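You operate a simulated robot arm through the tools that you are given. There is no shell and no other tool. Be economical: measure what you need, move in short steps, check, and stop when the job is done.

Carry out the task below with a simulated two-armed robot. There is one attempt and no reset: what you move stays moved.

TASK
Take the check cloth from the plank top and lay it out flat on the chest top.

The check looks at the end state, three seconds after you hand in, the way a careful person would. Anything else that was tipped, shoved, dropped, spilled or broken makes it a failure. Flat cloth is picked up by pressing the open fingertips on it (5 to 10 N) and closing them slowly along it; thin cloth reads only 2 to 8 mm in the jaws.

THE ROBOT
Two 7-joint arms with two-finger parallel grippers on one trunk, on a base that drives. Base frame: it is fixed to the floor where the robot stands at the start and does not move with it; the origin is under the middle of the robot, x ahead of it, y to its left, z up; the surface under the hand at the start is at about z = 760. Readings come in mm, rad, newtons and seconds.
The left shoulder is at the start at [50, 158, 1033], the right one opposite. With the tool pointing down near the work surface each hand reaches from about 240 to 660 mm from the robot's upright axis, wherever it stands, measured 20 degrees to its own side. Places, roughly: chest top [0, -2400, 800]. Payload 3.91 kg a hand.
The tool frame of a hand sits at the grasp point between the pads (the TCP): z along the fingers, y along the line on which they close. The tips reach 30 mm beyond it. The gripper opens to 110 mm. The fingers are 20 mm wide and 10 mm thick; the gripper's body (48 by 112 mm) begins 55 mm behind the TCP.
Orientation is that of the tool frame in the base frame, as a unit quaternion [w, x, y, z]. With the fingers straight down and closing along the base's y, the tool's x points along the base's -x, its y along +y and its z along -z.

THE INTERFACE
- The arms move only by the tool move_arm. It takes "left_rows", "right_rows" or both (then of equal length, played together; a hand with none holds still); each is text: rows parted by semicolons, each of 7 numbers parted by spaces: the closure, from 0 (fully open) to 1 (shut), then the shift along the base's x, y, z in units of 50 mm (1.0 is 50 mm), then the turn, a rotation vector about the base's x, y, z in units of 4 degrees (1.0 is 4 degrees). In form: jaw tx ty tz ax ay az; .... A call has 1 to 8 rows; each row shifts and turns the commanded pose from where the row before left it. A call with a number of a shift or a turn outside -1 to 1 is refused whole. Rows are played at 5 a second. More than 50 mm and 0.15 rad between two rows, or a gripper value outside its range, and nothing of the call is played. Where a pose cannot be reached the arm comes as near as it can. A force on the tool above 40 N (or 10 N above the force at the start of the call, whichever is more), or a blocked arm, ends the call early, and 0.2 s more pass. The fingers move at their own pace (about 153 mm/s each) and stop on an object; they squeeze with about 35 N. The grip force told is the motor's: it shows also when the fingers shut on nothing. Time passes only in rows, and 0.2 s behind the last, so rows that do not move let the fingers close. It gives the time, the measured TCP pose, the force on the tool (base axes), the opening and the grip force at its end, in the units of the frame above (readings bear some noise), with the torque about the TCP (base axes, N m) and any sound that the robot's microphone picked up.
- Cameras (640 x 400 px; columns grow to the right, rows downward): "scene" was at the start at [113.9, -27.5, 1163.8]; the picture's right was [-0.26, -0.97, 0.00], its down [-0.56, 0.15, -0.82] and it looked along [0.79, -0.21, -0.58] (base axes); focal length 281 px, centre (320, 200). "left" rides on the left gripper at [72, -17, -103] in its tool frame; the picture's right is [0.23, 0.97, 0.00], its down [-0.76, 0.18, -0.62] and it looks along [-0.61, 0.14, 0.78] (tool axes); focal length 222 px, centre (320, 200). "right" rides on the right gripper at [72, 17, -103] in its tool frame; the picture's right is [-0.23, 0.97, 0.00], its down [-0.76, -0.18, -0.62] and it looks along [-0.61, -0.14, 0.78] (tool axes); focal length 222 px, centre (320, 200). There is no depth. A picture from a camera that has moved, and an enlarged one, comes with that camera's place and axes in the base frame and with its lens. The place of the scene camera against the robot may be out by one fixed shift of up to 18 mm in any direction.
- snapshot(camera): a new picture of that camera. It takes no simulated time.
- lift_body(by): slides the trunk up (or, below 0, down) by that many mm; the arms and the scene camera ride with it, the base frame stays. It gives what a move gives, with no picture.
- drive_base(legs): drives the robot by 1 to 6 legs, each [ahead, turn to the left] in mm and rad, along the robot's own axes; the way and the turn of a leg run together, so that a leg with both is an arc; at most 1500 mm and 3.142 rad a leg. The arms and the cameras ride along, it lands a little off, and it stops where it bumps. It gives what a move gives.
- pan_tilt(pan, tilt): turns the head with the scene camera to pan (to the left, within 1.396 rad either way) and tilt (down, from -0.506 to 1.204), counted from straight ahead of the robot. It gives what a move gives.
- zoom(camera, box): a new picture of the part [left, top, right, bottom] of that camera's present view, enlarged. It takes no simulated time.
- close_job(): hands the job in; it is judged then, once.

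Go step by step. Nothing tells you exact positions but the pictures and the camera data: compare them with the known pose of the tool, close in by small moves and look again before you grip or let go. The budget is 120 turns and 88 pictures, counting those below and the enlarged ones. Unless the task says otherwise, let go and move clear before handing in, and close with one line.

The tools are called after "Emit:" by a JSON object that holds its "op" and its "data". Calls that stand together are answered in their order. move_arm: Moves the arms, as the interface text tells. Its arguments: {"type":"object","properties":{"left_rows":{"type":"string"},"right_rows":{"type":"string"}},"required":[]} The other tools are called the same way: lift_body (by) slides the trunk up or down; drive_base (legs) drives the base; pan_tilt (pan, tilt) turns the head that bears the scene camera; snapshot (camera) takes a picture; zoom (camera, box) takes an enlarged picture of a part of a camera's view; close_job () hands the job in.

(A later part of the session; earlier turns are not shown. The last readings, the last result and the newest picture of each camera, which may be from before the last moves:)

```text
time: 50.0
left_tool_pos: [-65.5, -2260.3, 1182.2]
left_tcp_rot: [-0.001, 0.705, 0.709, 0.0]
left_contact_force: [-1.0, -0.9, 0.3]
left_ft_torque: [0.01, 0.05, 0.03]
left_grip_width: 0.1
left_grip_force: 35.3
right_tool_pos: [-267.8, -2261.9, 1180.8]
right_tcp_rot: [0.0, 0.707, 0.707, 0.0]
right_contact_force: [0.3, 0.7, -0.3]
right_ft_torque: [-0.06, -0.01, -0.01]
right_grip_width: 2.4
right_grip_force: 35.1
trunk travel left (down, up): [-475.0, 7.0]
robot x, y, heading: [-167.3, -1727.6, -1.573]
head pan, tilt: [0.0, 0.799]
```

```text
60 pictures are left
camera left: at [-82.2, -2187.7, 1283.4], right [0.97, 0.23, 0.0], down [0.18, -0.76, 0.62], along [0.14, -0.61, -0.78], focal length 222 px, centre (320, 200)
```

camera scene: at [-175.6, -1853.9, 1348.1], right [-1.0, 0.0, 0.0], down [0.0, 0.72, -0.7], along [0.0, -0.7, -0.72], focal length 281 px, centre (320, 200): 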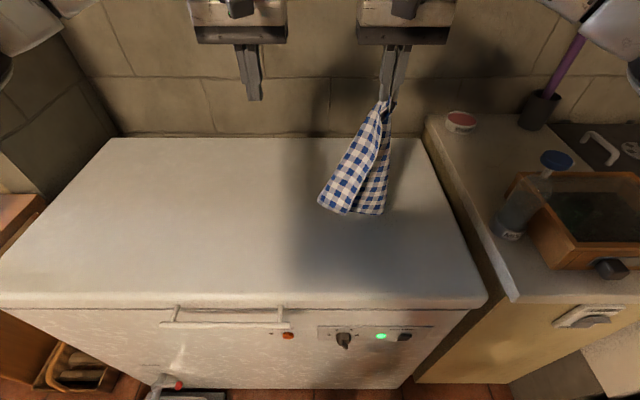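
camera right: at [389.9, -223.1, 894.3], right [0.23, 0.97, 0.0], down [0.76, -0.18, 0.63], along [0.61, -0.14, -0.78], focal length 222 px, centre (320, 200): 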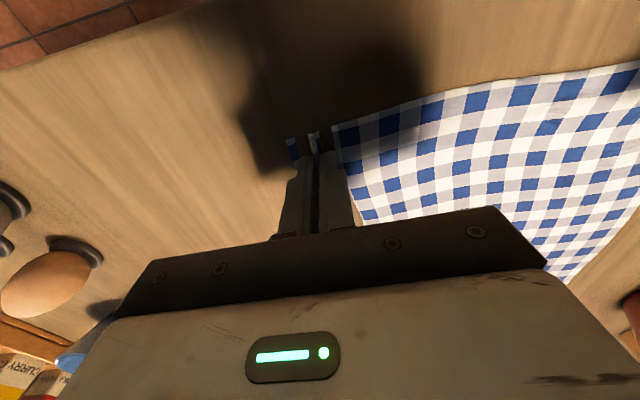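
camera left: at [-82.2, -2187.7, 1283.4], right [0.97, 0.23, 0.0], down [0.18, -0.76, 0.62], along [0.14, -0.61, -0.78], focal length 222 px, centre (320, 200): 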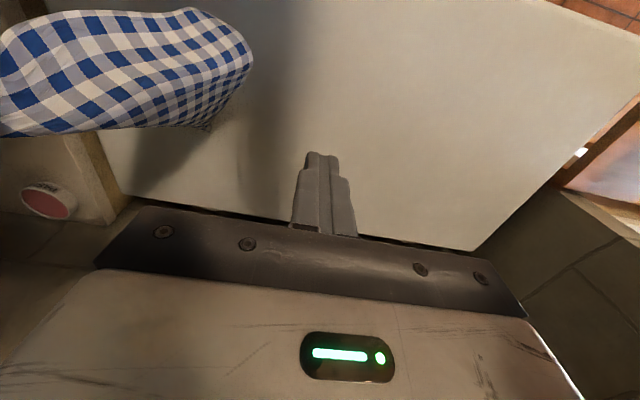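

The left hand lost its corner while the right still holds; the cloth now hangs from one corner over the chest. I zoom in to find the free corners.

Emit:
{"op": "zoom", "data": {"camera": "scene", "box": [280, 60, 440, 240]}}

Emit:
{"op": "snapshot", "data": {"camera": "right"}}

```text
2.22 times, centred on (360, 150) of scene
camera zoom: at [-175.6, -1853.9, 1348.1], right [-1.0, 0.0, 0.0], down [0.0, 0.72, -0.7], along [0.0, -0.7, -0.72], focal length 625 px, centre (231, 311)
```

zoom: 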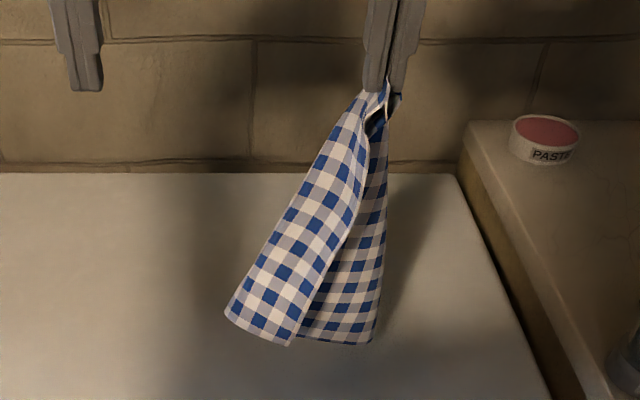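

```text
58 pictures are left
camera right: at [-251.1, -2189.3, 1283.6], right [0.97, -0.23, 0.0], down [-0.18, -0.76, 0.62], along [-0.14, -0.61, -0.78], focal length 222 px, centre (320, 200)
```

right: 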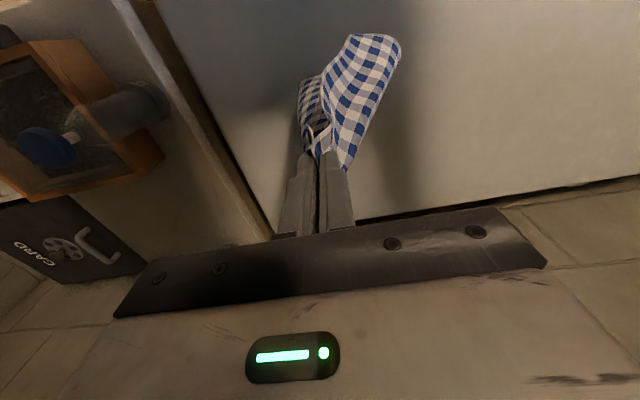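

The cloth may still be swinging, so I let it settle for a second and look again.

Emit:
{"op": "move_arm", "data": {"right_rows": "1 0 0 0 0 0 0; 1 0 0 0 0 0 0; 1 0 0 0 0 0 0; 1 0 0 0 0 0 0; 1 0 0 0 0 0 0; 1 0 0 0 0 0 0; 1 0 0 0 0 0 0; 1 0 0 0 0 0 0"}}

Emit:
{"op": "zoom", "data": {"camera": "scene", "box": [260, 60, 440, 260]}}

```text
time: 51.8
left_tool_pos: [-65.7, -2259.7, 1182.0]
left_tcp_rot: [0.0, 0.706, 0.708, 0.0]
left_contact_force: [0.5, -0.1, 0.1]
left_ft_torque: [-0.01, -0.01, 0.03]
left_grip_width: 0.0
left_grip_force: 34.9
right_tool_pos: [-266.6, -2260.3, 1180.9]
right_tcp_rot: [0.001, 0.706, 0.709, -0.001]
right_contact_force: [0.0, -0.5, -0.3]
right_ft_torque: [0.0, -0.02, 0.05]
right_grip_width: 2.6
right_grip_force: 35.0
trunk travel left (down, up): [-475.0, 7.0]
robot x, y, heading: [-165.4, -1728.2, -1.567]
head pan, tilt: [0.0, 0.799]
```

```text
2.00 times, centred on (350, 160) of scene
camera zoom: at [-175.7, -1853.6, 1348.2], right [-1.0, 0.0, 0.0], down [0.0, 0.72, -0.7], along [0.0, -0.7, -0.72], focal length 562 px, centre (260, 280)
```

zoom: 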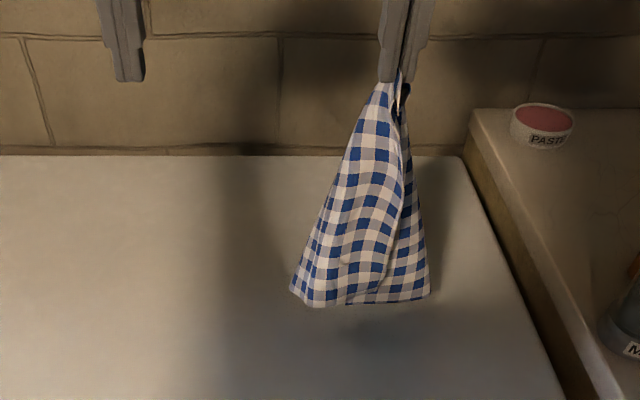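

The cloth hangs like a folded cone from the right hand. I'll lay it diagonally onto the chest, far-left corner first and the hand pulling toward near-right, then pull the remaining corners out. First I clear the left hand and position the right.

Emit:
{"op": "move_arm", "data": {"left_rows": "1 0.7 0.3 0 0 0 0; 1 0.7 0.3 0 0 0 0; 1 0.7 0.3 0 0 0 0; 1 0.7 0.3 0 0 0 0; 1 0 0 0 0 0 0; 1 0 0 0 0 0 0", "right_rows": "1 0.6 -0.15 0 0 0 0; 1 0.6 -0.15 0 0 0 0; 1 0.6 -0.15 0 0 0 0; 1 0.6 -0.15 0 0 0 0; 1 0.6 -0.15 0 0 0 0; 1 0 0 0 0 0 0"}}

Emit:
{"op": "lift_body", "data": {"by": -60}}

Emit:
{"op": "snapshot", "data": {"camera": "scene"}}

Emit:
{"op": "snapshot", "data": {"camera": "left"}}

```text
time: 53.1
left_tool_pos: [74.7, -2200.3, 1181.8]
left_tcp_rot: [0.0, 0.707, 0.707, 0.0]
left_contact_force: [0.4, -0.4, 0.5]
left_ft_torque: [-0.02, -0.02, 0.0]
left_grip_width: 0.0
left_grip_force: 34.7
right_tool_pos: [-118.7, -2277.5, 1181.0]
right_tcp_rot: [0.0, 0.706, 0.708, 0.0]
right_contact_force: [-0.7, -1.3, 0.4]
right_ft_torque: [0.0, -0.04, 0.06]
right_grip_width: 2.5
right_grip_force: 34.8
right hand out of reach, approached as far as the arm can: row 5
trunk travel left (down, up): [-475.0, 7.0]
robot x, y, heading: [-167.3, -1731.2, -1.568]
head pan, tilt: [0.0, 0.799]
```

```text
time: 54.1
left_tool_pos: [74.0, -2200.2, 1121.6]
left_tcp_rot: [0.001, 0.707, 0.708, 0.0]
left_contact_force: [-0.7, -0.1, 1.7]
left_ft_torque: [0.02, 0.0, 0.01]
left_grip_width: 0.1
left_grip_force: 34.9
right_tool_pos: [-117.9, -2277.7, 1120.7]
right_tcp_rot: [0.0, 0.706, 0.709, 0.0]
right_contact_force: [0.1, 0.7, 0.2]
right_ft_torque: [0.0, -0.01, 0.03]
right_grip_width: 2.4
right_grip_force: 35.1
trunk travel left (down, up): [-415.0, 67.0]
robot x, y, heading: [-160.3, -1727.7, -1.569]
head pan, tilt: [0.0, 0.799]
```

```text
56 pictures are left
camera scene: at [-175.7, -1853.3, 1288.2], right [-1.0, 0.0, 0.0], down [0.0, 0.72, -0.7], along [0.0, -0.7, -0.72], focal length 281 px, centre (320, 200)
```

scene: 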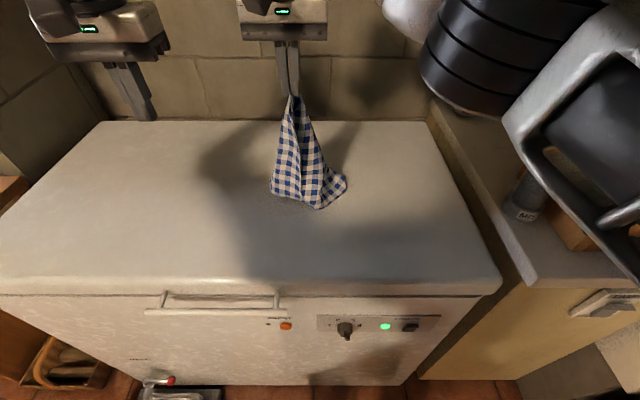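

```text
55 pictures are left
camera left: at [57.3, -2127.7, 1223.5], right [0.97, 0.23, 0.0], down [0.18, -0.76, 0.62], along [0.14, -0.61, -0.78], focal length 222 px, centre (320, 200)
```

left: 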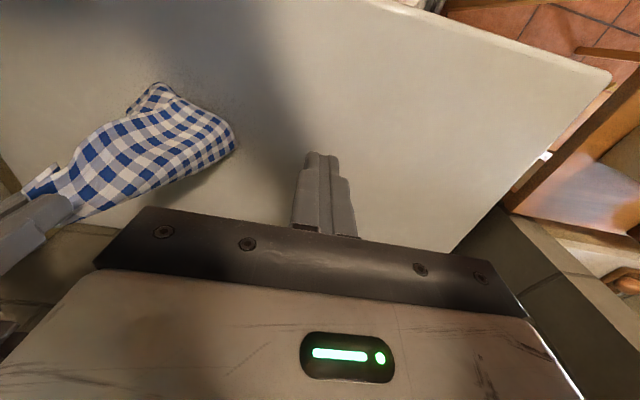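

The cloth's bottom is just above the chest top. I lower the right hand along a diagonal toward near-right.

Emit:
{"op": "move_arm", "data": {"right_rows": "1 -0.2 0.15 -0.8 0 0 0; 1 -0.3 0.25 -0.8 0 0 0; 1 -0.4 0.35 -0.75 0 0 0; 1 -0.45 0.4 -0.7 0 0 0; 1 -0.5 0.4 -0.65 0 0 0; 1 -0.5 0.4 -0.6 0 0 0; 1 -0.5 0.4 -0.5 0 0 0; 1 -0.5 0.4 -0.3 0 0 0"}}

Emit:
{"op": "snapshot", "data": {"camera": "scene"}}

```text
time: 55.9
left_tool_pos: [73.9, -2199.8, 1120.6]
left_tcp_rot: [0.0, 0.707, 0.708, 0.0]
left_contact_force: [0.5, -0.8, 0.2]
left_ft_torque: [0.03, 0.0, 0.02]
left_grip_width: 0.3
left_grip_force: 34.6
right_tool_pos: [-267.5, -2152.9, 881.7]
right_tcp_rot: [0.015, 0.705, 0.709, -0.001]
right_contact_force: [-1.1, 2.7, 16.6]
right_ft_torque: [0.26, 0.09, -0.02]
right_grip_width: 2.4
right_grip_force: 34.8
trunk travel left (down, up): [-415.0, 67.0]
robot x, y, heading: [-167.4, -1724.0, -1.571]
head pan, tilt: [0.0, 0.799]
stopped in row 8 (right hand): the force on the tool passed its limit at 51 N (the readings are from after the stop); the commanded pose is now the measured one
```

```text
54 pictures are left
camera scene: at [-175.9, -1853.3, 1288.4], right [-1.0, 0.0, 0.0], down [0.0, 0.72, -0.7], along [0.0, -0.7, -0.72], focal length 281 px, centre (320, 200)
```

scene: 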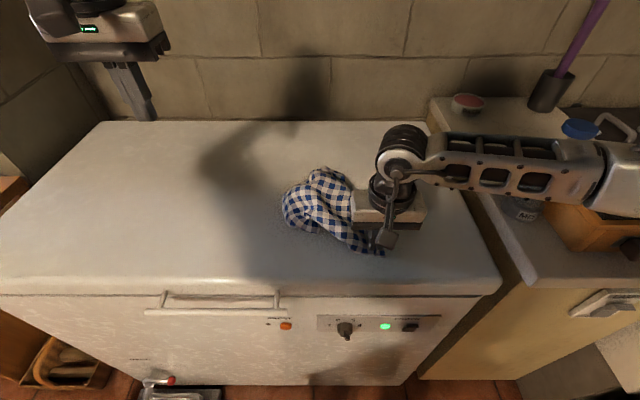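

The hand touched down, so the chest top is at z ≈ 850. The cloth is bunched to its left; I ease up 3 mm, drag right to straighten it, and bring the left hand over to look.

Emit:
{"op": "move_arm", "data": {"left_rows": "1 -0.5 0.2 0 0 0 0; 1 -0.5 0.2 0 0 0 0; 1 0 0 0 0 0 0; 1 0 0 0 0 0 0; 1 0 0 0 0 0 0", "right_rows": "1 0 0 0.08 0 0 0; 1 -0.4 0.1 0 0 0 0; 1 -0.4 0.1 0 0 0 0; 1 -0.4 0.1 0 0 0 0; 1 0 0 0 0 0 0"}}

Emit:
{"op": "snapshot", "data": {"camera": "scene"}}

Emit:
{"op": "snapshot", "data": {"camera": "left"}}

```text
time: 57.1
left_tool_pos: [25.1, -2179.8, 1120.7]
left_tcp_rot: [0.0, 0.706, 0.708, 0.001]
left_contact_force: [0.1, 0.1, 0.0]
left_ft_torque: [0.02, -0.03, 0.02]
left_grip_width: 0.2
left_grip_force: 34.5
right_tool_pos: [-328.5, -2138.9, 884.3]
right_tcp_rot: [0.013, 0.705, 0.709, -0.002]
right_contact_force: [0.9, 0.4, -0.1]
right_ft_torque: [0.0, 0.01, 0.02]
right_grip_width: 2.5
right_grip_force: 34.9
trunk travel left (down, up): [-415.0, 67.0]
robot x, y, heading: [-163.6, -1728.8, -1.567]
head pan, tilt: [0.0, 0.799]
```

```text
53 pictures are left
camera scene: at [-175.4, -1853.7, 1288.2], right [-1.0, 0.0, 0.0], down [0.0, 0.72, -0.7], along [0.0, -0.7, -0.72], focal length 281 px, centre (320, 200)
```

scene: 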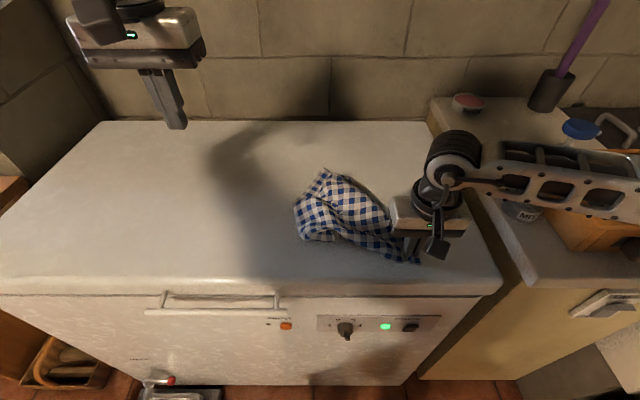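

```text
52 pictures are left
camera left: at [8.0, -2108.2, 1223.2], right [0.97, 0.23, 0.0], down [0.18, -0.76, 0.62], along [0.14, -0.61, -0.78], focal length 222 px, centre (320, 200)
```

left: 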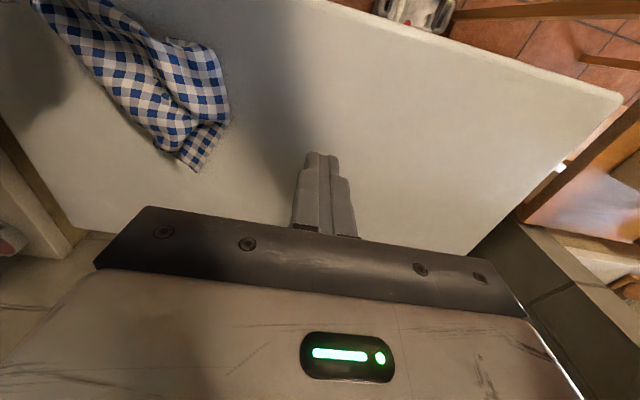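

Emit:
{"op": "move_arm", "data": {"left_rows": "1 -0.6 0.3 0 0 0 0; 1 -0.6 0.3 0 0 0 0; 1 -0.6 0.3 0 0 0 0; 1 -0.6 0.3 0 0 0 0; 1 0 0 0 0 0 0"}}

Emit:
{"op": "snapshot", "data": {"camera": "left"}}

Emit:
{"op": "zoom", "data": {"camera": "scene", "box": [270, 150, 450, 280]}}

```text
time: 58.3
left_tool_pos: [-94.6, -2120.4, 1120.6]
left_tcp_rot: [0.0, 0.707, 0.708, 0.0]
left_contact_force: [-0.5, -0.5, 0.6]
left_ft_torque: [-0.01, 0.01, -0.01]
left_grip_width: 0.1
left_grip_force: 35.0
right_tool_pos: [-328.4, -2137.7, 883.5]
right_tcp_rot: [0.014, 0.705, 0.709, -0.002]
right_contact_force: [0.0, 0.2, 0.3]
right_ft_torque: [0.0, -0.01, 0.03]
right_grip_width: 2.4
right_grip_force: 35.3
trunk travel left (down, up): [-415.0, 67.0]
robot x, y, heading: [-161.6, -1725.4, -1.567]
head pan, tilt: [0.0, 0.799]
```

```text
51 pictures are left
camera left: at [-111.8, -2047.8, 1222.6], right [0.97, 0.23, 0.0], down [0.18, -0.76, 0.62], along [0.14, -0.61, -0.78], focal length 222 px, centre (320, 200)
```

left: 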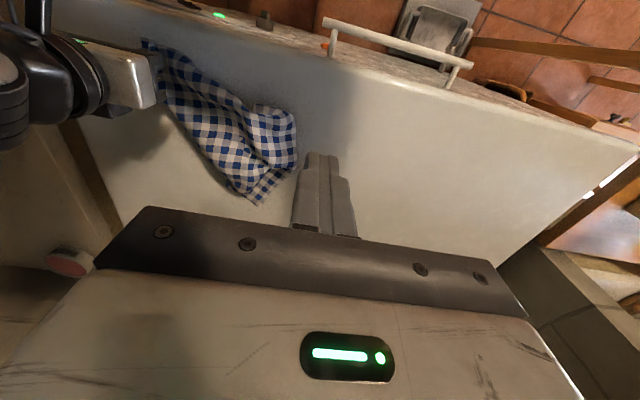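

```text
3.08 times, centred on (360, 215) of scene
camera zoom: at [-175.4, -1853.7, 1288.2], right [-1.0, 0.0, 0.0], down [0.0, 0.72, -0.7], along [0.0, -0.7, -0.72], focal length 865 px, centre (197, 154)
```

zoom: 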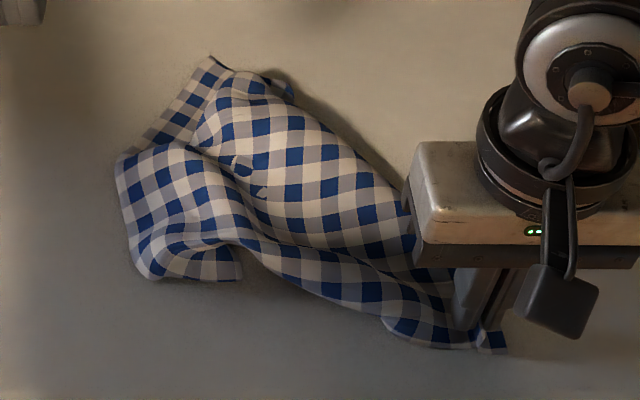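

Emit:
{"op": "zoom", "data": {"camera": "left", "box": [130, 30, 320, 210]}}

Emit:
{"op": "snapshot", "data": {"camera": "right"}}

```text
2.22 times, centred on (225, 120) of left
camera zoom: at [-111.8, -2047.8, 1222.6], right [0.97, 0.23, 0.0], down [0.18, -0.76, 0.62], along [0.14, -0.61, -0.78], focal length 494 px, centre (531, 378)
```

zoom: 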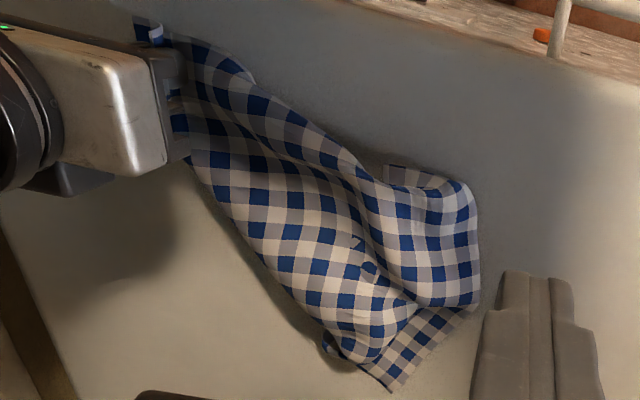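

```text
48 pictures are left
camera right: at [-314.1, -2064.7, 984.8], right [0.97, -0.22, 0.02], down [-0.18, -0.75, 0.64], along [-0.13, -0.62, -0.77], focal length 222 px, centre (320, 200)
```

right: 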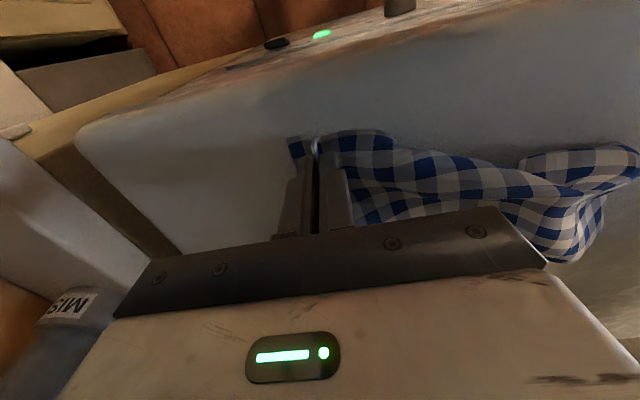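

The top is at 850, so the cloth earlier was folding up on the chest instead of hanging fully. I'll lift it again, higher, so it hangs out straight, with the left hand moved aside.

Emit:
{"op": "move_arm", "data": {"left_rows": "1 0.8 0 0 0 0 0; 1 0.8 0 0 0 0 0; 1 0.8 0 0 0 0 0; 1 0.8 0 0 0 0 0; 1 0.8 0 0 0 0 0; 1 0 0 0 0 0 0; 1 0 0 0 0 0 0; 1 0 0 0 0 0 0", "right_rows": "1 0.2 0 0.85 0 0 0; 1 0.2 0 0.85 0 0 0; 1 0.2 0 0.85 0 0 0; 1 0.2 0 0.85 0 0 0; 1 0.2 0 0.85 0 0 0; 1 0.2 0 0.85 0 0 0; 1 0.2 0 0.85 0 0 0; 1 0.2 0 0.85 0 0 0"}}

Emit:
{"op": "lift_body", "data": {"by": 65}}

Emit:
{"op": "snapshot", "data": {"camera": "scene"}}

Emit:
{"op": "snapshot", "data": {"camera": "left"}}

```text
time: 60.1
left_tool_pos: [104.3, -2120.4, 1121.9]
left_tcp_rot: [0.0, 0.707, 0.708, 0.0]
left_contact_force: [-0.1, -1.1, 0.2]
left_ft_torque: [-0.06, -0.03, 0.01]
left_grip_width: 0.0
left_grip_force: 34.9
right_tool_pos: [-247.7, -2138.6, 1222.5]
right_tcp_rot: [0.013, 0.706, 0.709, -0.001]
right_contact_force: [-0.1, 0.1, -0.3]
right_ft_torque: [0.0, -0.01, -0.01]
right_grip_width: 2.7
right_grip_force: 35.0
trunk travel left (down, up): [-415.0, 67.0]
robot x, y, heading: [-168.6, -1729.9, -1.564]
head pan, tilt: [0.0, 0.799]
```

```text
time: 61.1
left_tool_pos: [105.8, -2121.6, 1186.8]
left_tcp_rot: [0.0, 0.707, 0.708, 0.0]
left_contact_force: [0.3, 0.3, 0.6]
left_ft_torque: [-0.05, 0.03, -0.02]
left_grip_width: 0.0
left_grip_force: 35.5
right_tool_pos: [-248.5, -2139.7, 1287.6]
right_tcp_rot: [0.014, 0.706, 0.709, -0.002]
right_contact_force: [0.8, -0.3, 0.1]
right_ft_torque: [0.01, -0.02, -0.01]
right_grip_width: 2.6
right_grip_force: 35.0
trunk travel left (down, up): [-480.0, 2.0]
robot x, y, heading: [-161.3, -1727.9, -1.567]
head pan, tilt: [0.0, 0.799]
```

```text
47 pictures are left
camera scene: at [-175.5, -1853.9, 1353.2], right [-1.0, 0.0, 0.0], down [0.0, 0.72, -0.7], along [0.0, -0.7, -0.72], focal length 281 px, centre (320, 200)
```

scene: 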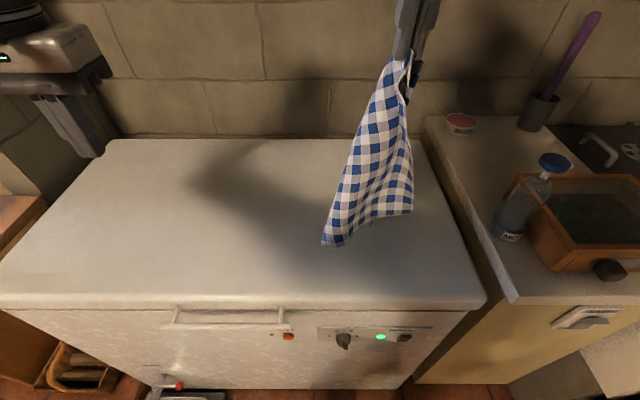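

```text
46 pictures are left
camera left: at [87.6, -2048.7, 1287.7], right [0.97, 0.23, 0.0], down [0.18, -0.76, 0.62], along [0.14, -0.61, -0.78], focal length 222 px, centre (320, 200)
```

left: 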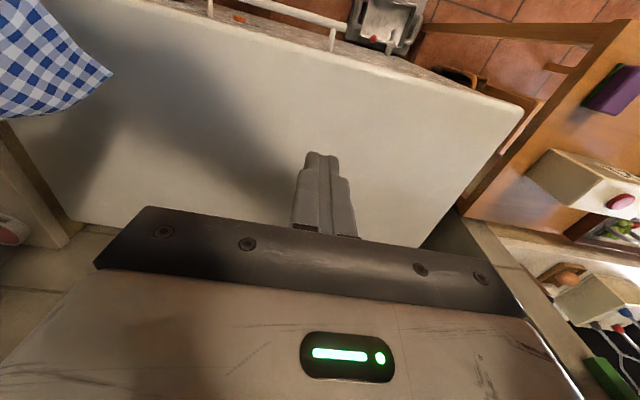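

The cloth now hangs well: diagonal corner D low-left at about (−185, −2169, 918), a wing corner B at lower right facing the robot, the other wing behind. I check how much room the base has to creep nearer.

Emit:
{"op": "pan_tilt", "data": {"pan": 0, "tilt": 1.2}}

Emit:
{"op": "snapshot", "data": {"camera": "scene"}}

```text
time: 62.0
left_tool_pos: [104.2, -2120.7, 1185.6]
left_tcp_rot: [0.0, 0.706, 0.708, 0.0]
left_contact_force: [0.7, -0.1, 0.7]
left_ft_torque: [0.02, 0.04, -0.04]
left_grip_width: 0.2
left_grip_force: 34.7
right_tool_pos: [-247.3, -2138.5, 1288.0]
right_tcp_rot: [0.015, 0.706, 0.708, -0.002]
right_contact_force: [0.5, 0.4, -0.3]
right_ft_torque: [0.02, 0.04, 0.02]
right_grip_width: 2.4
right_grip_force: 35.4
trunk travel left (down, up): [-480.0, 2.0]
robot x, y, heading: [-166.8, -1731.7, -1.567]
head pan, tilt: [0.0, 1.201]
```

```text
45 pictures are left
camera scene: at [-175.7, -1829.0, 1325.5], right [-1.0, 0.0, 0.0], down [0.0, 0.93, -0.36], along [0.0, -0.36, -0.93], focal length 281 px, centre (320, 200)
```

scene: 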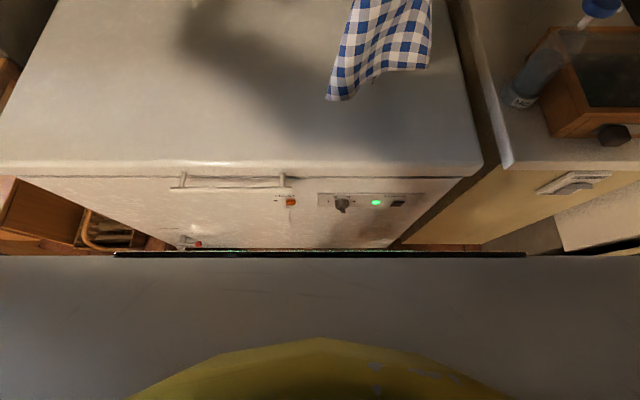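

The base gap looks limited, so I stay put. Plan: set D down near-left, then swing the held corner A along an arc to far-right (about −305, −2360), so the wings trail toward me within easy reach.

Emit:
{"op": "move_arm", "data": {"left_rows": "1 0.7 0.2 0 0 0 0; 1 0.7 0.2 0 0 0 0; 1 0.7 0.2 0 0 0 0; 1 0 0 0 0 0 0; 1 0 0 0 0 0 0; 1 0 0 0 0 0 0; 1 0 0 0 0 0 0; 1 0 0 0 0 0 0", "right_rows": "1 0.65 0.15 0 0 0 0; 1 0.65 0.15 0 0 0 0; 1 0.65 0.15 0 0 0 0; 1 0.65 0.15 0 0 0 0; 1 0.68 0.16 0 0 0 0; 1 0 0 0 0 0 0; 1 0 0 0 0 0 0; 1 0 0 0 0 0 0"}}

Emit:
{"op": "pan_tilt", "data": {"pan": 0, "tilt": 0.9}}

Emit:
{"op": "snapshot", "data": {"camera": "scene"}}

Emit:
{"op": "snapshot", "data": {"camera": "left"}}

```text
time: 63.8
left_tool_pos: [209.2, -2090.9, 1186.6]
left_tcp_rot: [0.0, 0.707, 0.707, 0.0]
left_contact_force: [0.1, 0.7, 0.3]
left_ft_torque: [-0.02, -0.01, 0.0]
left_grip_width: 0.5
left_grip_force: 34.9
right_tool_pos: [-85.3, -2099.7, 1287.5]
right_tcp_rot: [0.014, 0.706, 0.708, -0.003]
right_contact_force: [-0.4, 0.1, 0.4]
right_ft_torque: [0.02, 0.02, 0.04]
right_grip_width: 2.3
right_grip_force: 35.2
trunk travel left (down, up): [-480.0, 2.0]
robot x, y, heading: [-168.1, -1729.7, -1.567]
head pan, tilt: [0.0, 1.201]
```

```text
time: 64.6
left_tool_pos: [209.3, -2091.7, 1186.6]
left_tcp_rot: [0.0, 0.706, 0.708, 0.0]
left_contact_force: [0.2, -0.5, 0.2]
left_ft_torque: [0.0, -0.01, -0.03]
left_grip_width: 0.0
left_grip_force: 34.9
right_tool_pos: [-83.6, -2100.3, 1286.9]
right_tcp_rot: [0.013, 0.705, 0.709, -0.002]
right_contact_force: [1.0, -0.4, -0.5]
right_ft_torque: [0.01, -0.04, 0.02]
right_grip_width: 2.6
right_grip_force: 35.3
trunk travel left (down, up): [-480.0, 2.0]
robot x, y, heading: [-165.1, -1727.6, -1.571]
head pan, tilt: [0.0, 0.901]
```

```text
44 pictures are left
camera scene: at [-175.6, -1848.5, 1345.2], right [-1.0, 0.0, 0.0], down [0.0, 0.78, -0.62], along [0.0, -0.62, -0.78], focal length 281 px, centre (320, 200)
```

scene: 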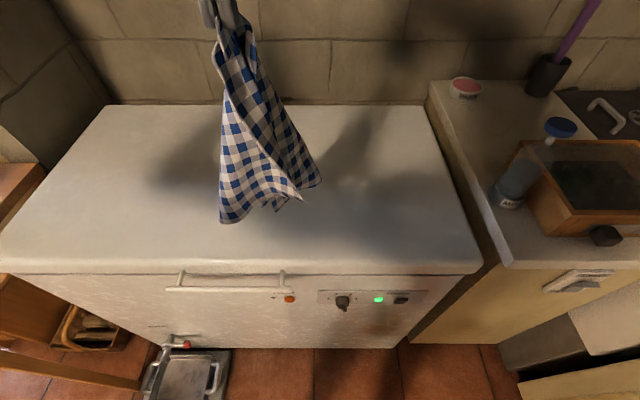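

```text
43 pictures are left
camera left: at [192.9, -2018.2, 1288.4], right [0.97, 0.23, 0.0], down [0.18, -0.76, 0.62], along [0.14, -0.61, -0.78], focal length 222 px, centre (320, 200)
```

left: 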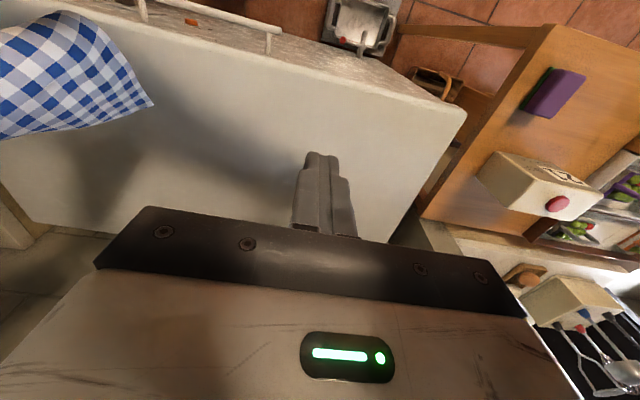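

D is at (−17, −2135, 958) and both wings (B in front, C behind) hang to the right. I lower the trunk 105 mm so D just touches, then swing A to the far right.

Emit:
{"op": "lift_body", "data": {"by": -105}}

Emit:
{"op": "move_arm", "data": {"right_rows": "1 -0.325 -0.71 -0.03 0 0 0; 1 -0.325 -0.71 -0.03 0 0 0; 1 -0.325 -0.71 -0.03 0 0 0; 1 -0.325 -0.71 -0.03 0 0 0; 1 -0.467 -0.38 -0.507 0 0 0; 1 -0.467 -0.38 -0.507 0 0 0; 1 -0.467 -0.38 -0.507 0 0 0; 1 0 0 0 0 0 0"}}

Emit:
{"op": "snapshot", "data": {"camera": "scene"}}

```text
time: 66.0
left_tool_pos: [208.8, -2090.2, 1081.2]
left_tcp_rot: [0.0, 0.707, 0.707, -0.001]
left_contact_force: [-0.7, -0.4, -0.2]
left_ft_torque: [-0.05, -0.01, 0.0]
left_grip_width: 0.1
left_grip_force: 34.8
right_tool_pos: [-85.8, -2100.2, 1182.0]
right_tcp_rot: [0.014, 0.705, 0.709, -0.002]
right_contact_force: [0.0, 0.0, -0.5]
right_ft_torque: [0.0, -0.01, 0.0]
right_grip_width: 2.5
right_grip_force: 34.7
trunk travel left (down, up): [-375.0, 107.0]
robot x, y, heading: [-165.4, -1731.2, -1.565]
head pan, tilt: [0.0, 0.901]
```

```text
time: 67.8
left_tool_pos: [210.1, -2091.4, 1081.1]
left_tcp_rot: [0.0, 0.706, 0.708, -0.001]
left_contact_force: [0.3, 0.6, -0.7]
left_ft_torque: [0.0, 0.05, -0.04]
left_grip_width: 0.1
left_grip_force: 34.9
right_tool_pos: [-219.3, -2300.7, 1098.8]
right_tcp_rot: [0.013, 0.705, 0.709, -0.003]
right_contact_force: [-0.4, -0.5, 0.4]
right_ft_torque: [-0.01, 0.02, 0.01]
right_grip_width: 2.4
right_grip_force: 35.0
trunk travel left (down, up): [-375.0, 107.0]
robot x, y, heading: [-166.6, -1729.6, -1.566]
head pan, tilt: [0.0, 0.901]
```

```text
42 pictures are left
camera scene: at [-175.5, -1848.4, 1240.3], right [-1.0, 0.0, 0.0], down [0.0, 0.78, -0.62], along [0.0, -0.62, -0.78], focal length 281 px, centre (320, 200)
```

scene: 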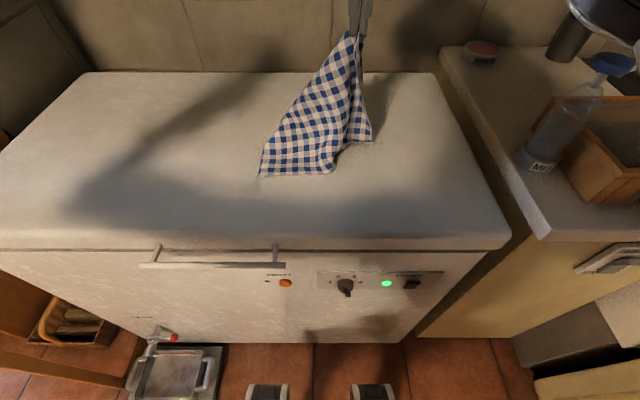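

D has settled at about (−65, −2217), and the sheet is nicely spread. I lower A the rest of the way to about (−300, −2355).

Emit:
{"op": "move_arm", "data": {"right_rows": "1 -0.35 -0.2 -0.6 0 0 0; 1 -0.35 -0.2 -0.65 0 0 0; 1 -0.3 -0.2 -0.68 0 0 0; 1 -0.25 -0.2 -0.7 0 0 0; 1 -0.2 -0.15 -0.7 0 0 0; 1 -0.15 -0.15 -0.72 0 0 0; 1 0 0 0 0 0 0"}}

Emit:
{"op": "snapshot", "data": {"camera": "scene"}}

```text
time: 69.4
left_tool_pos: [209.9, -2090.3, 1082.4]
left_tcp_rot: [0.0, 0.706, 0.708, 0.0]
left_contact_force: [-0.4, 0.1, 0.1]
left_ft_torque: [-0.02, 0.0, 0.0]
left_grip_width: 0.0
left_grip_force: 35.2
right_tool_pos: [-299.3, -2356.1, 897.5]
right_tcp_rot: [0.014, 0.705, 0.709, -0.001]
right_contact_force: [-0.9, -0.4, 0.2]
right_ft_torque: [-0.02, 0.03, 0.04]
right_grip_width: 2.4
right_grip_force: 35.3
trunk travel left (down, up): [-375.0, 107.0]
robot x, y, heading: [-165.7, -1725.9, -1.564]
head pan, tilt: [0.0, 0.901]
```

```text
41 pictures are left
camera scene: at [-175.6, -1848.5, 1240.3], right [-1.0, 0.0, 0.0], down [0.0, 0.78, -0.62], along [0.0, -0.62, -0.78], focal length 281 px, centre (320, 200)
```

scene: 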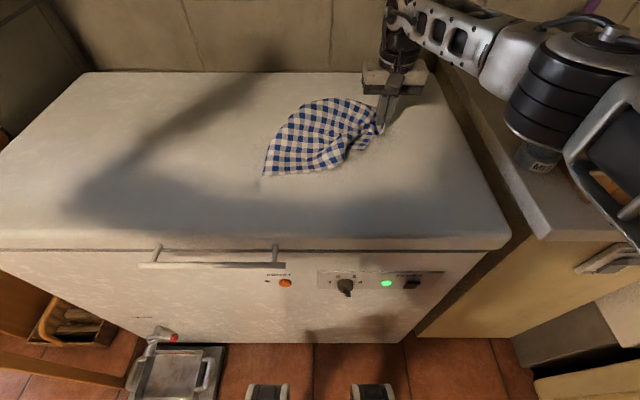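

Emit:
{"op": "zoom", "data": {"camera": "scene", "box": [240, 80, 420, 192]}}

Emit:
{"op": "move_arm", "data": {"left_rows": "1 -0.9 0 0 0 0 0; 1 -0.9 0 0 0 0 0; 1 -0.9 0 0 0 0 0; 1 -0.9 -0.1 0 0 0 0; 1 -0.9 -0.1 0 0 0 0; 1 0 0 0 0 0 0"}}

Emit:
{"op": "zoom", "data": {"camera": "left", "box": [100, 0, 420, 200]}}

```text
3.56 times, centred on (330, 136) of scene
camera zoom: at [-175.6, -1848.5, 1240.3], right [-1.0, 0.0, 0.0], down [0.0, 0.78, -0.62], along [0.0, -0.62, -0.78], focal length 1000 px, centre (284, 428)
```

zoom: 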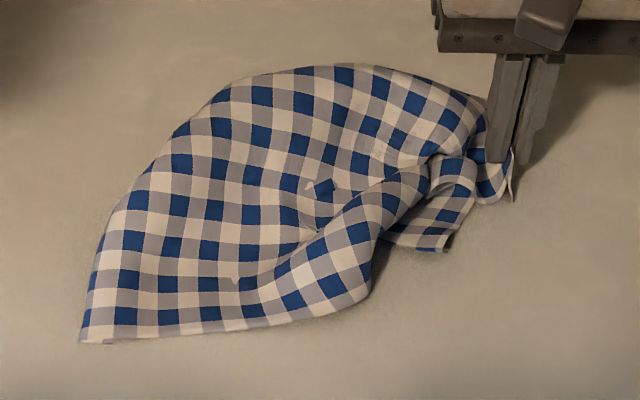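

```text
time: 70.8
left_tool_pos: [-16.5, -2101.3, 1080.0]
left_tcp_rot: [0.001, 0.705, 0.709, 0.0]
left_contact_force: [0.2, 0.2, -0.2]
left_ft_torque: [0.02, 0.0, 0.0]
left_grip_width: 0.0
left_grip_force: 34.9
right_tool_pos: [-299.5, -2355.3, 898.5]
right_tcp_rot: [0.014, 0.705, 0.709, -0.002]
right_contact_force: [-0.1, 0.3, -0.2]
right_ft_torque: [0.01, 0.01, 0.04]
right_grip_width: 2.7
right_grip_force: 34.6
trunk travel left (down, up): [-375.0, 107.0]
robot x, y, heading: [-166.0, -1731.8, -1.568]
head pan, tilt: [0.0, 0.901]
```

```text
2.00 times, centred on (260, 100) of left
camera zoom: at [-32.2, -2028.2, 1182.2], right [0.97, 0.23, 0.0], down [0.18, -0.76, 0.62], along [0.14, -0.61, -0.78], focal length 444 px, centre (440, 400)
```

zoom: 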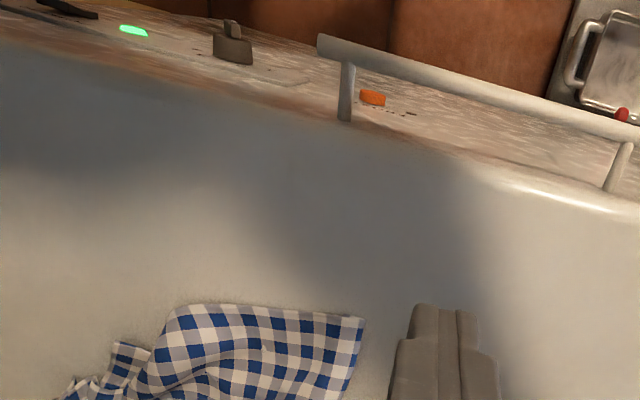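

The sheet now lies folded along A–D, with the top layer smooth and one lower-layer corner X peeking out at about (−269, −2288). I release A gently, retreat up and back, and look again.

Emit:
{"op": "move_arm", "data": {"right_rows": "1 0 0 -0.25 0 0 0; 0.9 0 0 0 0 0 0; 0.75 0 0 0 0 0 0; 0.75 0 0 0.6 0 0 0; 0.75 0 0 0.9 0 0 0; 0.75 0 0.6 0.6 0 0 0; 0.75 0 0.9 0.2 0 0 0; 0.75 0 0.9 0.2 0 0 0", "left_rows": "1 0.5 0 0 0 0 0; 1 0.5 0 0 0 0 0; 1 0.5 0 0 0 0 0; 1 0.5 0 0 0 0 0; 1 0.5 0 0 0 0 0; 1 0 0 0 0 0 0; 1 0 0 0 0 0 0; 1 0 0 0 0 0 0"}}

Emit:
{"op": "zoom", "data": {"camera": "scene", "box": [240, 70, 440, 195]}}

Emit:
{"op": "snapshot", "data": {"camera": "right"}}

```text
time: 72.6
left_tool_pos: [109.8, -2100.9, 1080.9]
left_tcp_rot: [0.0, 0.706, 0.708, 0.0]
left_contact_force: [-0.1, -0.9, 0.6]
left_ft_torque: [-0.01, 0.0, 0.0]
left_grip_width: 0.0
left_grip_force: 35.1
right_tool_pos: [-299.9, -2234.8, 1010.8]
right_tcp_rot: [0.014, 0.706, 0.708, -0.003]
right_contact_force: [-0.1, 0.3, -0.6]
right_ft_torque: [0.0, -0.02, 0.03]
right_grip_width: 27.4
right_grip_force: 0.1
trunk travel left (down, up): [-375.0, 107.0]
robot x, y, heading: [-167.4, -1724.7, -1.567]
head pan, tilt: [0.0, 0.901]
```

```text
3.20 times, centred on (340, 132) of scene
camera zoom: at [-175.7, -1848.1, 1240.4], right [-1.0, 0.0, 0.0], down [0.0, 0.78, -0.62], along [0.0, -0.62, -0.78], focal length 900 px, centre (256, 416)
```

zoom: 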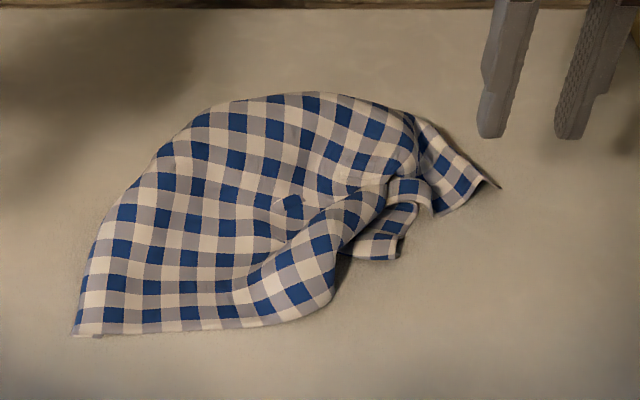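

```text
37 pictures are left
camera right: at [-285.3, -2161.3, 1112.1], right [0.97, -0.23, 0.02], down [-0.19, -0.75, 0.64], along [-0.13, -0.62, -0.77], focal length 222 px, centre (320, 200)
```

right: 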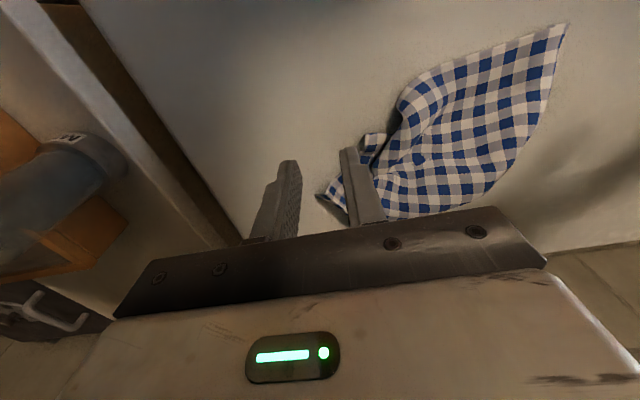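

The released corner A lies at the far right and X lies flat on the chest at about (−263, −2303). I bring the right hand over X with the jaws 30 mm open.

Emit:
{"op": "move_arm", "data": {"right_rows": "0.73 0.19 -0.34 -0.45 0 0 0; 0.73 0.19 -0.34 -0.45 0 0 0; 0.73 0.19 -0.34 -0.45 0 0 0; 0.73 0.19 -0.34 -0.45 0 0 0; 0.73 0 0 0 0 0 0"}}

Emit:
{"op": "zoom", "data": {"camera": "right", "box": [160, 50, 480, 250]}}

Emit:
{"op": "zoom", "data": {"camera": "scene", "box": [240, 70, 440, 195]}}

```text
time: 73.8
left_tool_pos: [109.6, -2100.5, 1080.0]
left_tcp_rot: [0.0, 0.707, 0.707, 0.0]
left_contact_force: [0.3, 0.8, -0.2]
left_ft_torque: [-0.01, -0.03, 0.01]
left_grip_width: 0.0
left_grip_force: 35.5
right_tool_pos: [-261.3, -2303.4, 920.7]
right_tcp_rot: [0.014, 0.706, 0.708, -0.003]
right_contact_force: [0.0, -0.6, 0.2]
right_ft_torque: [0.01, 0.04, 0.04]
right_grip_width: 29.8
right_grip_force: 0.0
trunk travel left (down, up): [-375.0, 107.0]
robot x, y, heading: [-163.2, -1727.9, -1.567]
head pan, tilt: [0.0, 0.901]
```

```text
2.00 times, centred on (320, 150) of right
camera zoom: at [-246.8, -2229.2, 1021.6], right [0.97, -0.22, 0.02], down [-0.18, -0.75, 0.64], along [-0.13, -0.62, -0.77], focal length 444 px, centre (320, 300)
```

zoom: 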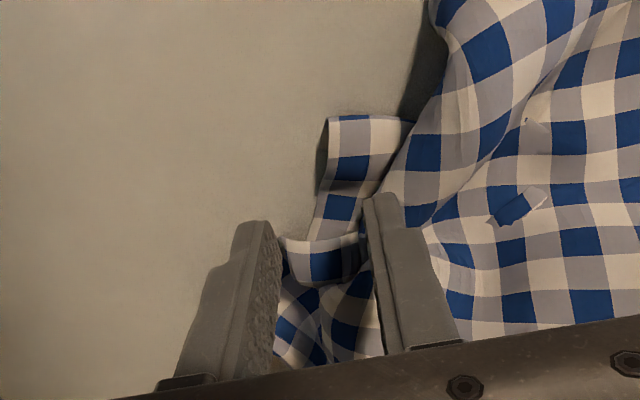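

```text
3.20 times, centred on (340, 132) of scene
camera zoom: at [-175.7, -1848.5, 1240.3], right [-1.0, 0.0, 0.0], down [0.0, 0.78, -0.62], along [0.0, -0.62, -0.78], focal length 900 px, centre (256, 416)
```

zoom: 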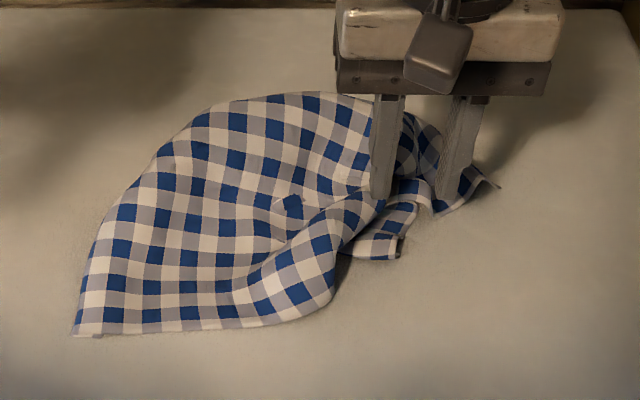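

X's tip is at (−251, −2283) with a patch about 30 mm wide. I fine-position to (−248, −2298) with a narrower 22 mm opening and lower to contact.

Emit:
{"op": "move_arm", "data": {"right_rows": "0.8 0.26 0.1 -0.3 0 0 0; 0.8 0 0 -0.36 0 0 0; 0.8 0 0 0 0 0 0"}}

Emit:
{"op": "zoom", "data": {"camera": "right", "box": [160, 50, 480, 250]}}

```text
time: 74.6
left_tool_pos: [110.7, -2099.9, 1081.6]
left_tcp_rot: [0.001, 0.707, 0.707, 0.001]
left_contact_force: [-0.2, -0.5, -0.1]
left_ft_torque: [0.01, 0.0, -0.04]
left_grip_width: 0.0
left_grip_force: 35.2
right_tool_pos: [-247.9, -2297.4, 887.0]
right_tcp_rot: [0.015, 0.706, 0.708, -0.003]
right_contact_force: [-0.1, 0.7, 1.4]
right_ft_torque: [-0.02, -0.05, -0.02]
right_grip_width: 22.0
right_grip_force: 0.2
trunk travel left (down, up): [-375.0, 107.0]
robot x, y, heading: [-163.9, -1727.7, -1.566]
head pan, tilt: [0.0, 0.901]
```

```text
2.00 times, centred on (320, 150) of right
camera zoom: at [-233.6, -2224.1, 988.5], right [0.97, -0.22, 0.02], down [-0.18, -0.75, 0.64], along [-0.13, -0.62, -0.77], focal length 444 px, centre (320, 300)
```

zoom: 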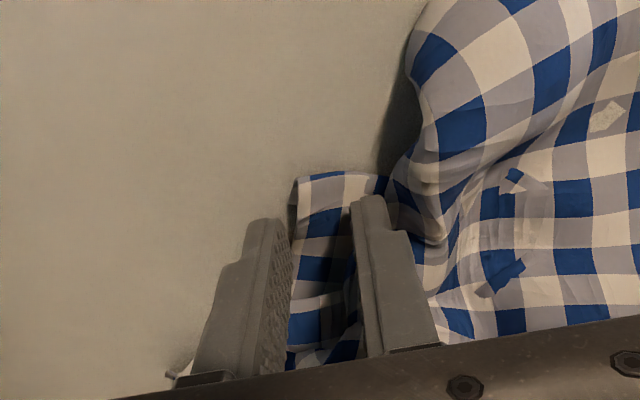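

The fingers straddle the strip. I press lightly and close slowly.

Emit:
{"op": "move_arm", "data": {"right_rows": "0.8 0.06 0 -0.08 0 0 0; 0.8 0 0 0 0 0 0"}}

```text
time: 75.2
left_tool_pos: [110.3, -2100.0, 1080.4]
left_tcp_rot: [0.0, 0.707, 0.708, 0.0]
left_contact_force: [0.8, -0.1, 0.3]
left_ft_torque: [0.01, -0.01, 0.01]
left_grip_width: 0.0
left_grip_force: 34.9
right_tool_pos: [-245.4, -2298.0, 883.7]
right_tcp_rot: [0.015, 0.705, 0.709, -0.002]
right_contact_force: [-0.2, 0.8, 2.8]
right_ft_torque: [-0.05, -0.04, 0.0]
right_grip_width: 21.7
right_grip_force: 0.1
trunk travel left (down, up): [-375.0, 107.0]
robot x, y, heading: [-165.0, -1727.3, -1.567]
head pan, tilt: [0.0, 0.901]
```

Emit:
{"op": "move_arm", "data": {"right_rows": "0.8 0 0 -0.04 0 0 0; 0.84 0 0 0 0 0 0; 0.87 0 0 0 0 0 0; 0.9 0 0 0 0 0 0; 0.93 0 0 0 0 0 0; 0.96 0 0 0 0 0 0; 1 0 0 0 0 0 0; 1 0 0 0 0 0 0"}}

Emit:
{"op": "zoom", "data": {"camera": "right", "box": [160, 50, 480, 250]}}

```text
time: 77.0
left_tool_pos: [109.4, -2099.2, 1082.7]
left_tcp_rot: [0.0, 0.707, 0.707, 0.0]
left_contact_force: [-0.6, -0.4, 0.0]
left_ft_torque: [-0.01, -0.02, -0.02]
left_grip_width: 0.0
left_grip_force: 34.2
right_tool_pos: [-244.4, -2298.2, 882.7]
right_tcp_rot: [0.016, 0.705, 0.709, -0.003]
right_contact_force: [2.7, -2.8, 18.5]
right_ft_torque: [-0.01, -0.16, -0.04]
right_grip_width: 0.0
right_grip_force: 35.2
trunk travel left (down, up): [-375.0, 107.0]
robot x, y, heading: [-166.9, -1729.4, -1.565]
head pan, tilt: [0.0, 0.901]
```

```text
2.00 times, centred on (320, 150) of right
camera zoom: at [-230.1, -2223.0, 984.3], right [0.97, -0.22, 0.02], down [-0.19, -0.75, 0.64], along [-0.12, -0.63, -0.77], focal length 444 px, centre (320, 300)
```

zoom: 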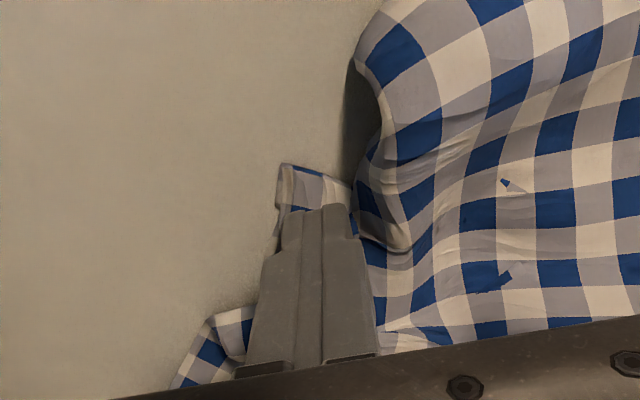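

The pinch slipped, but the closed tips press on X. I try dragging it by friction toward near-right.

Emit:
{"op": "move_arm", "data": {"right_rows": "1 -0.2 0.3 0.02 0 0 0; 1 -0.3 0.4 0 0 0 0; 1 -0.3 0.4 0 0 0 0; 1 -0.3 0.4 0 0 0 0; 1 0 0 0 0 0 0"}}

Emit:
{"op": "zoom", "data": {"camera": "scene", "box": [240, 70, 440, 195]}}

```text
time: 78.2
left_tool_pos: [110.9, -2098.9, 1081.7]
left_tcp_rot: [0.001, 0.707, 0.707, -0.001]
left_contact_force: [0.5, 0.3, -0.9]
left_ft_torque: [0.02, -0.01, -0.01]
left_grip_width: 0.0
left_grip_force: 35.2
right_tool_pos: [-300.6, -2221.4, 883.6]
right_tcp_rot: [0.013, 0.706, 0.708, -0.003]
right_contact_force: [1.4, -2.4, 16.8]
right_ft_torque: [-0.07, -0.11, -0.03]
right_grip_width: 0.1
right_grip_force: 35.0
trunk travel left (down, up): [-375.0, 107.0]
robot x, y, heading: [-166.9, -1726.0, -1.57]
head pan, tilt: [0.0, 0.901]
```

```text
3.20 times, centred on (340, 132) of scene
camera zoom: at [-175.2, -1847.3, 1240.5], right [-1.0, 0.0, 0.0], down [0.0, 0.78, -0.62], along [0.0, -0.62, -0.78], focal length 900 px, centre (256, 416)
```

zoom: 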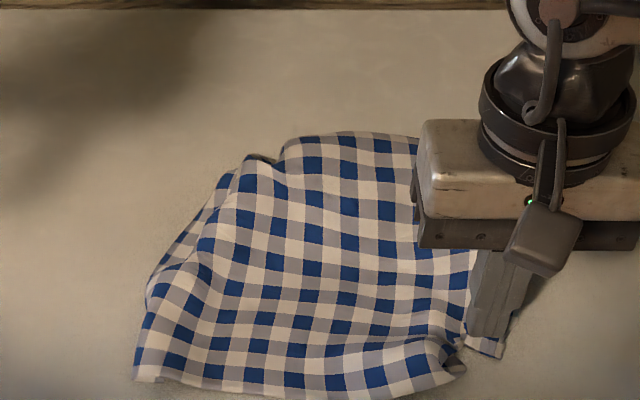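

Friction dragging works very well: the cloth moves with the pressed tips and is flattening out. I lift the hand and look at the whole cloth.

Emit:
{"op": "move_arm", "data": {"right_rows": "1 0 0 0.8 0 0 0; 1 -0.3 0.3 0.8 0 0 0; 1 -0.6 0.3 0.6 0 0 0; 1 -0.6 0.3 0.6 0 0 0; 1 -0.6 0.3 0.4 0 0 0; 1 0 0 0 0 0 0"}}

Emit:
{"op": "zoom", "data": {"camera": "scene", "box": [240, 90, 448, 220]}}

```text
time: 79.6
left_tool_pos: [109.5, -2099.4, 1081.3]
left_tcp_rot: [0.001, 0.707, 0.708, 0.001]
left_contact_force: [0.1, 0.7, 0.3]
left_ft_torque: [0.01, 0.01, -0.01]
left_grip_width: 0.0
left_grip_force: 35.6
right_tool_pos: [-405.4, -2161.7, 1042.1]
right_tcp_rot: [0.014, 0.704, 0.71, -0.003]
right_contact_force: [0.3, 0.4, -0.7]
right_ft_torque: [0.01, 0.0, -0.04]
right_grip_width: 0.0
right_grip_force: 35.1
trunk travel left (down, up): [-375.0, 107.0]
robot x, y, heading: [-165.8, -1726.9, -1.567]
head pan, tilt: [0.0, 0.901]
```

```text
3.08 times, centred on (344, 155) of scene
camera zoom: at [-175.5, -1848.6, 1240.3], right [-1.0, 0.0, 0.0], down [0.0, 0.78, -0.62], along [0.0, -0.62, -0.78], focal length 865 px, centre (246, 338)
```

zoom: 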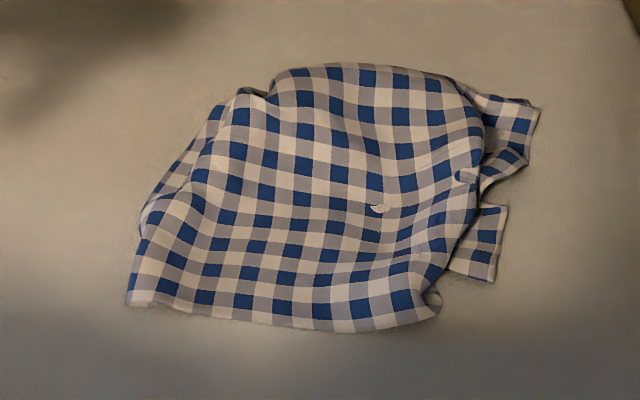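

The cloth is largely spread now: D at (−107, −2184), X at about (−324, −2205), A at the far right. I'll anchor D with the left tips while dragging X to near-right to open the fold between them.

Emit:
{"op": "move_arm", "data": {"left_rows": "1 -0.56 -0.24 -0.475 0 0 0; 1 -0.56 -0.24 -0.475 0 0 0; 1 -0.56 -0.24 -0.475 0 0 0; 1 -0.56 -0.24 -0.475 0 0 0; 1 -0.56 -0.24 -0.475 0 0 0; 1 -0.56 -0.24 -0.475 0 0 0; 1 -0.56 -0.24 -0.475 0 0 0; 1 -0.56 -0.24 -0.475 0 0 0", "right_rows": "1 0.33 -0.28 -0.45 0 0 0; 1 0.33 -0.28 -0.45 0 0 0; 1 0.33 -0.28 -0.45 0 0 0; 1 0.33 -0.28 -0.45 0 0 0; 1 0.33 -0.28 -0.45 0 0 0; 1 0 0 -0.4 0 0 0; 1 0 0 -0.38 0 0 0; 1 0 0 0 0 0 0"}}

Emit:
{"op": "snapshot", "data": {"camera": "scene"}}

```text
time: 81.4
left_tool_pos: [-116.9, -2197.5, 890.8]
left_tcp_rot: [0.0, 0.707, 0.707, -0.001]
left_contact_force: [-0.5, 0.8, -0.3]
left_ft_torque: [-0.02, -0.02, 0.0]
left_grip_width: 0.2
left_grip_force: 34.8
right_tool_pos: [-323.9, -2232.9, 888.6]
right_tcp_rot: [0.013, 0.705, 0.709, -0.002]
right_contact_force: [1.1, 0.1, 0.3]
right_ft_torque: [-0.03, -0.01, 0.0]
right_grip_width: 0.0
right_grip_force: 34.5
trunk travel left (down, up): [-375.0, 107.0]
robot x, y, heading: [-167.6, -1727.2, -1.566]
head pan, tilt: [0.0, 0.901]
```

```text
30 pictures are left
camera scene: at [-175.9, -1848.7, 1240.3], right [-1.0, 0.0, 0.0], down [0.0, 0.78, -0.62], along [0.0, -0.62, -0.78], focal length 281 px, centre (320, 200)
```

scene: 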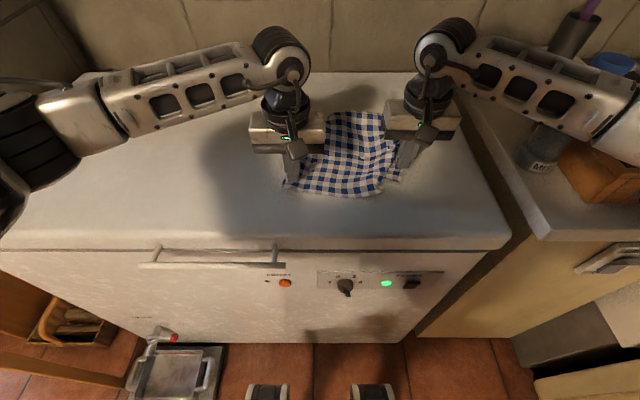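

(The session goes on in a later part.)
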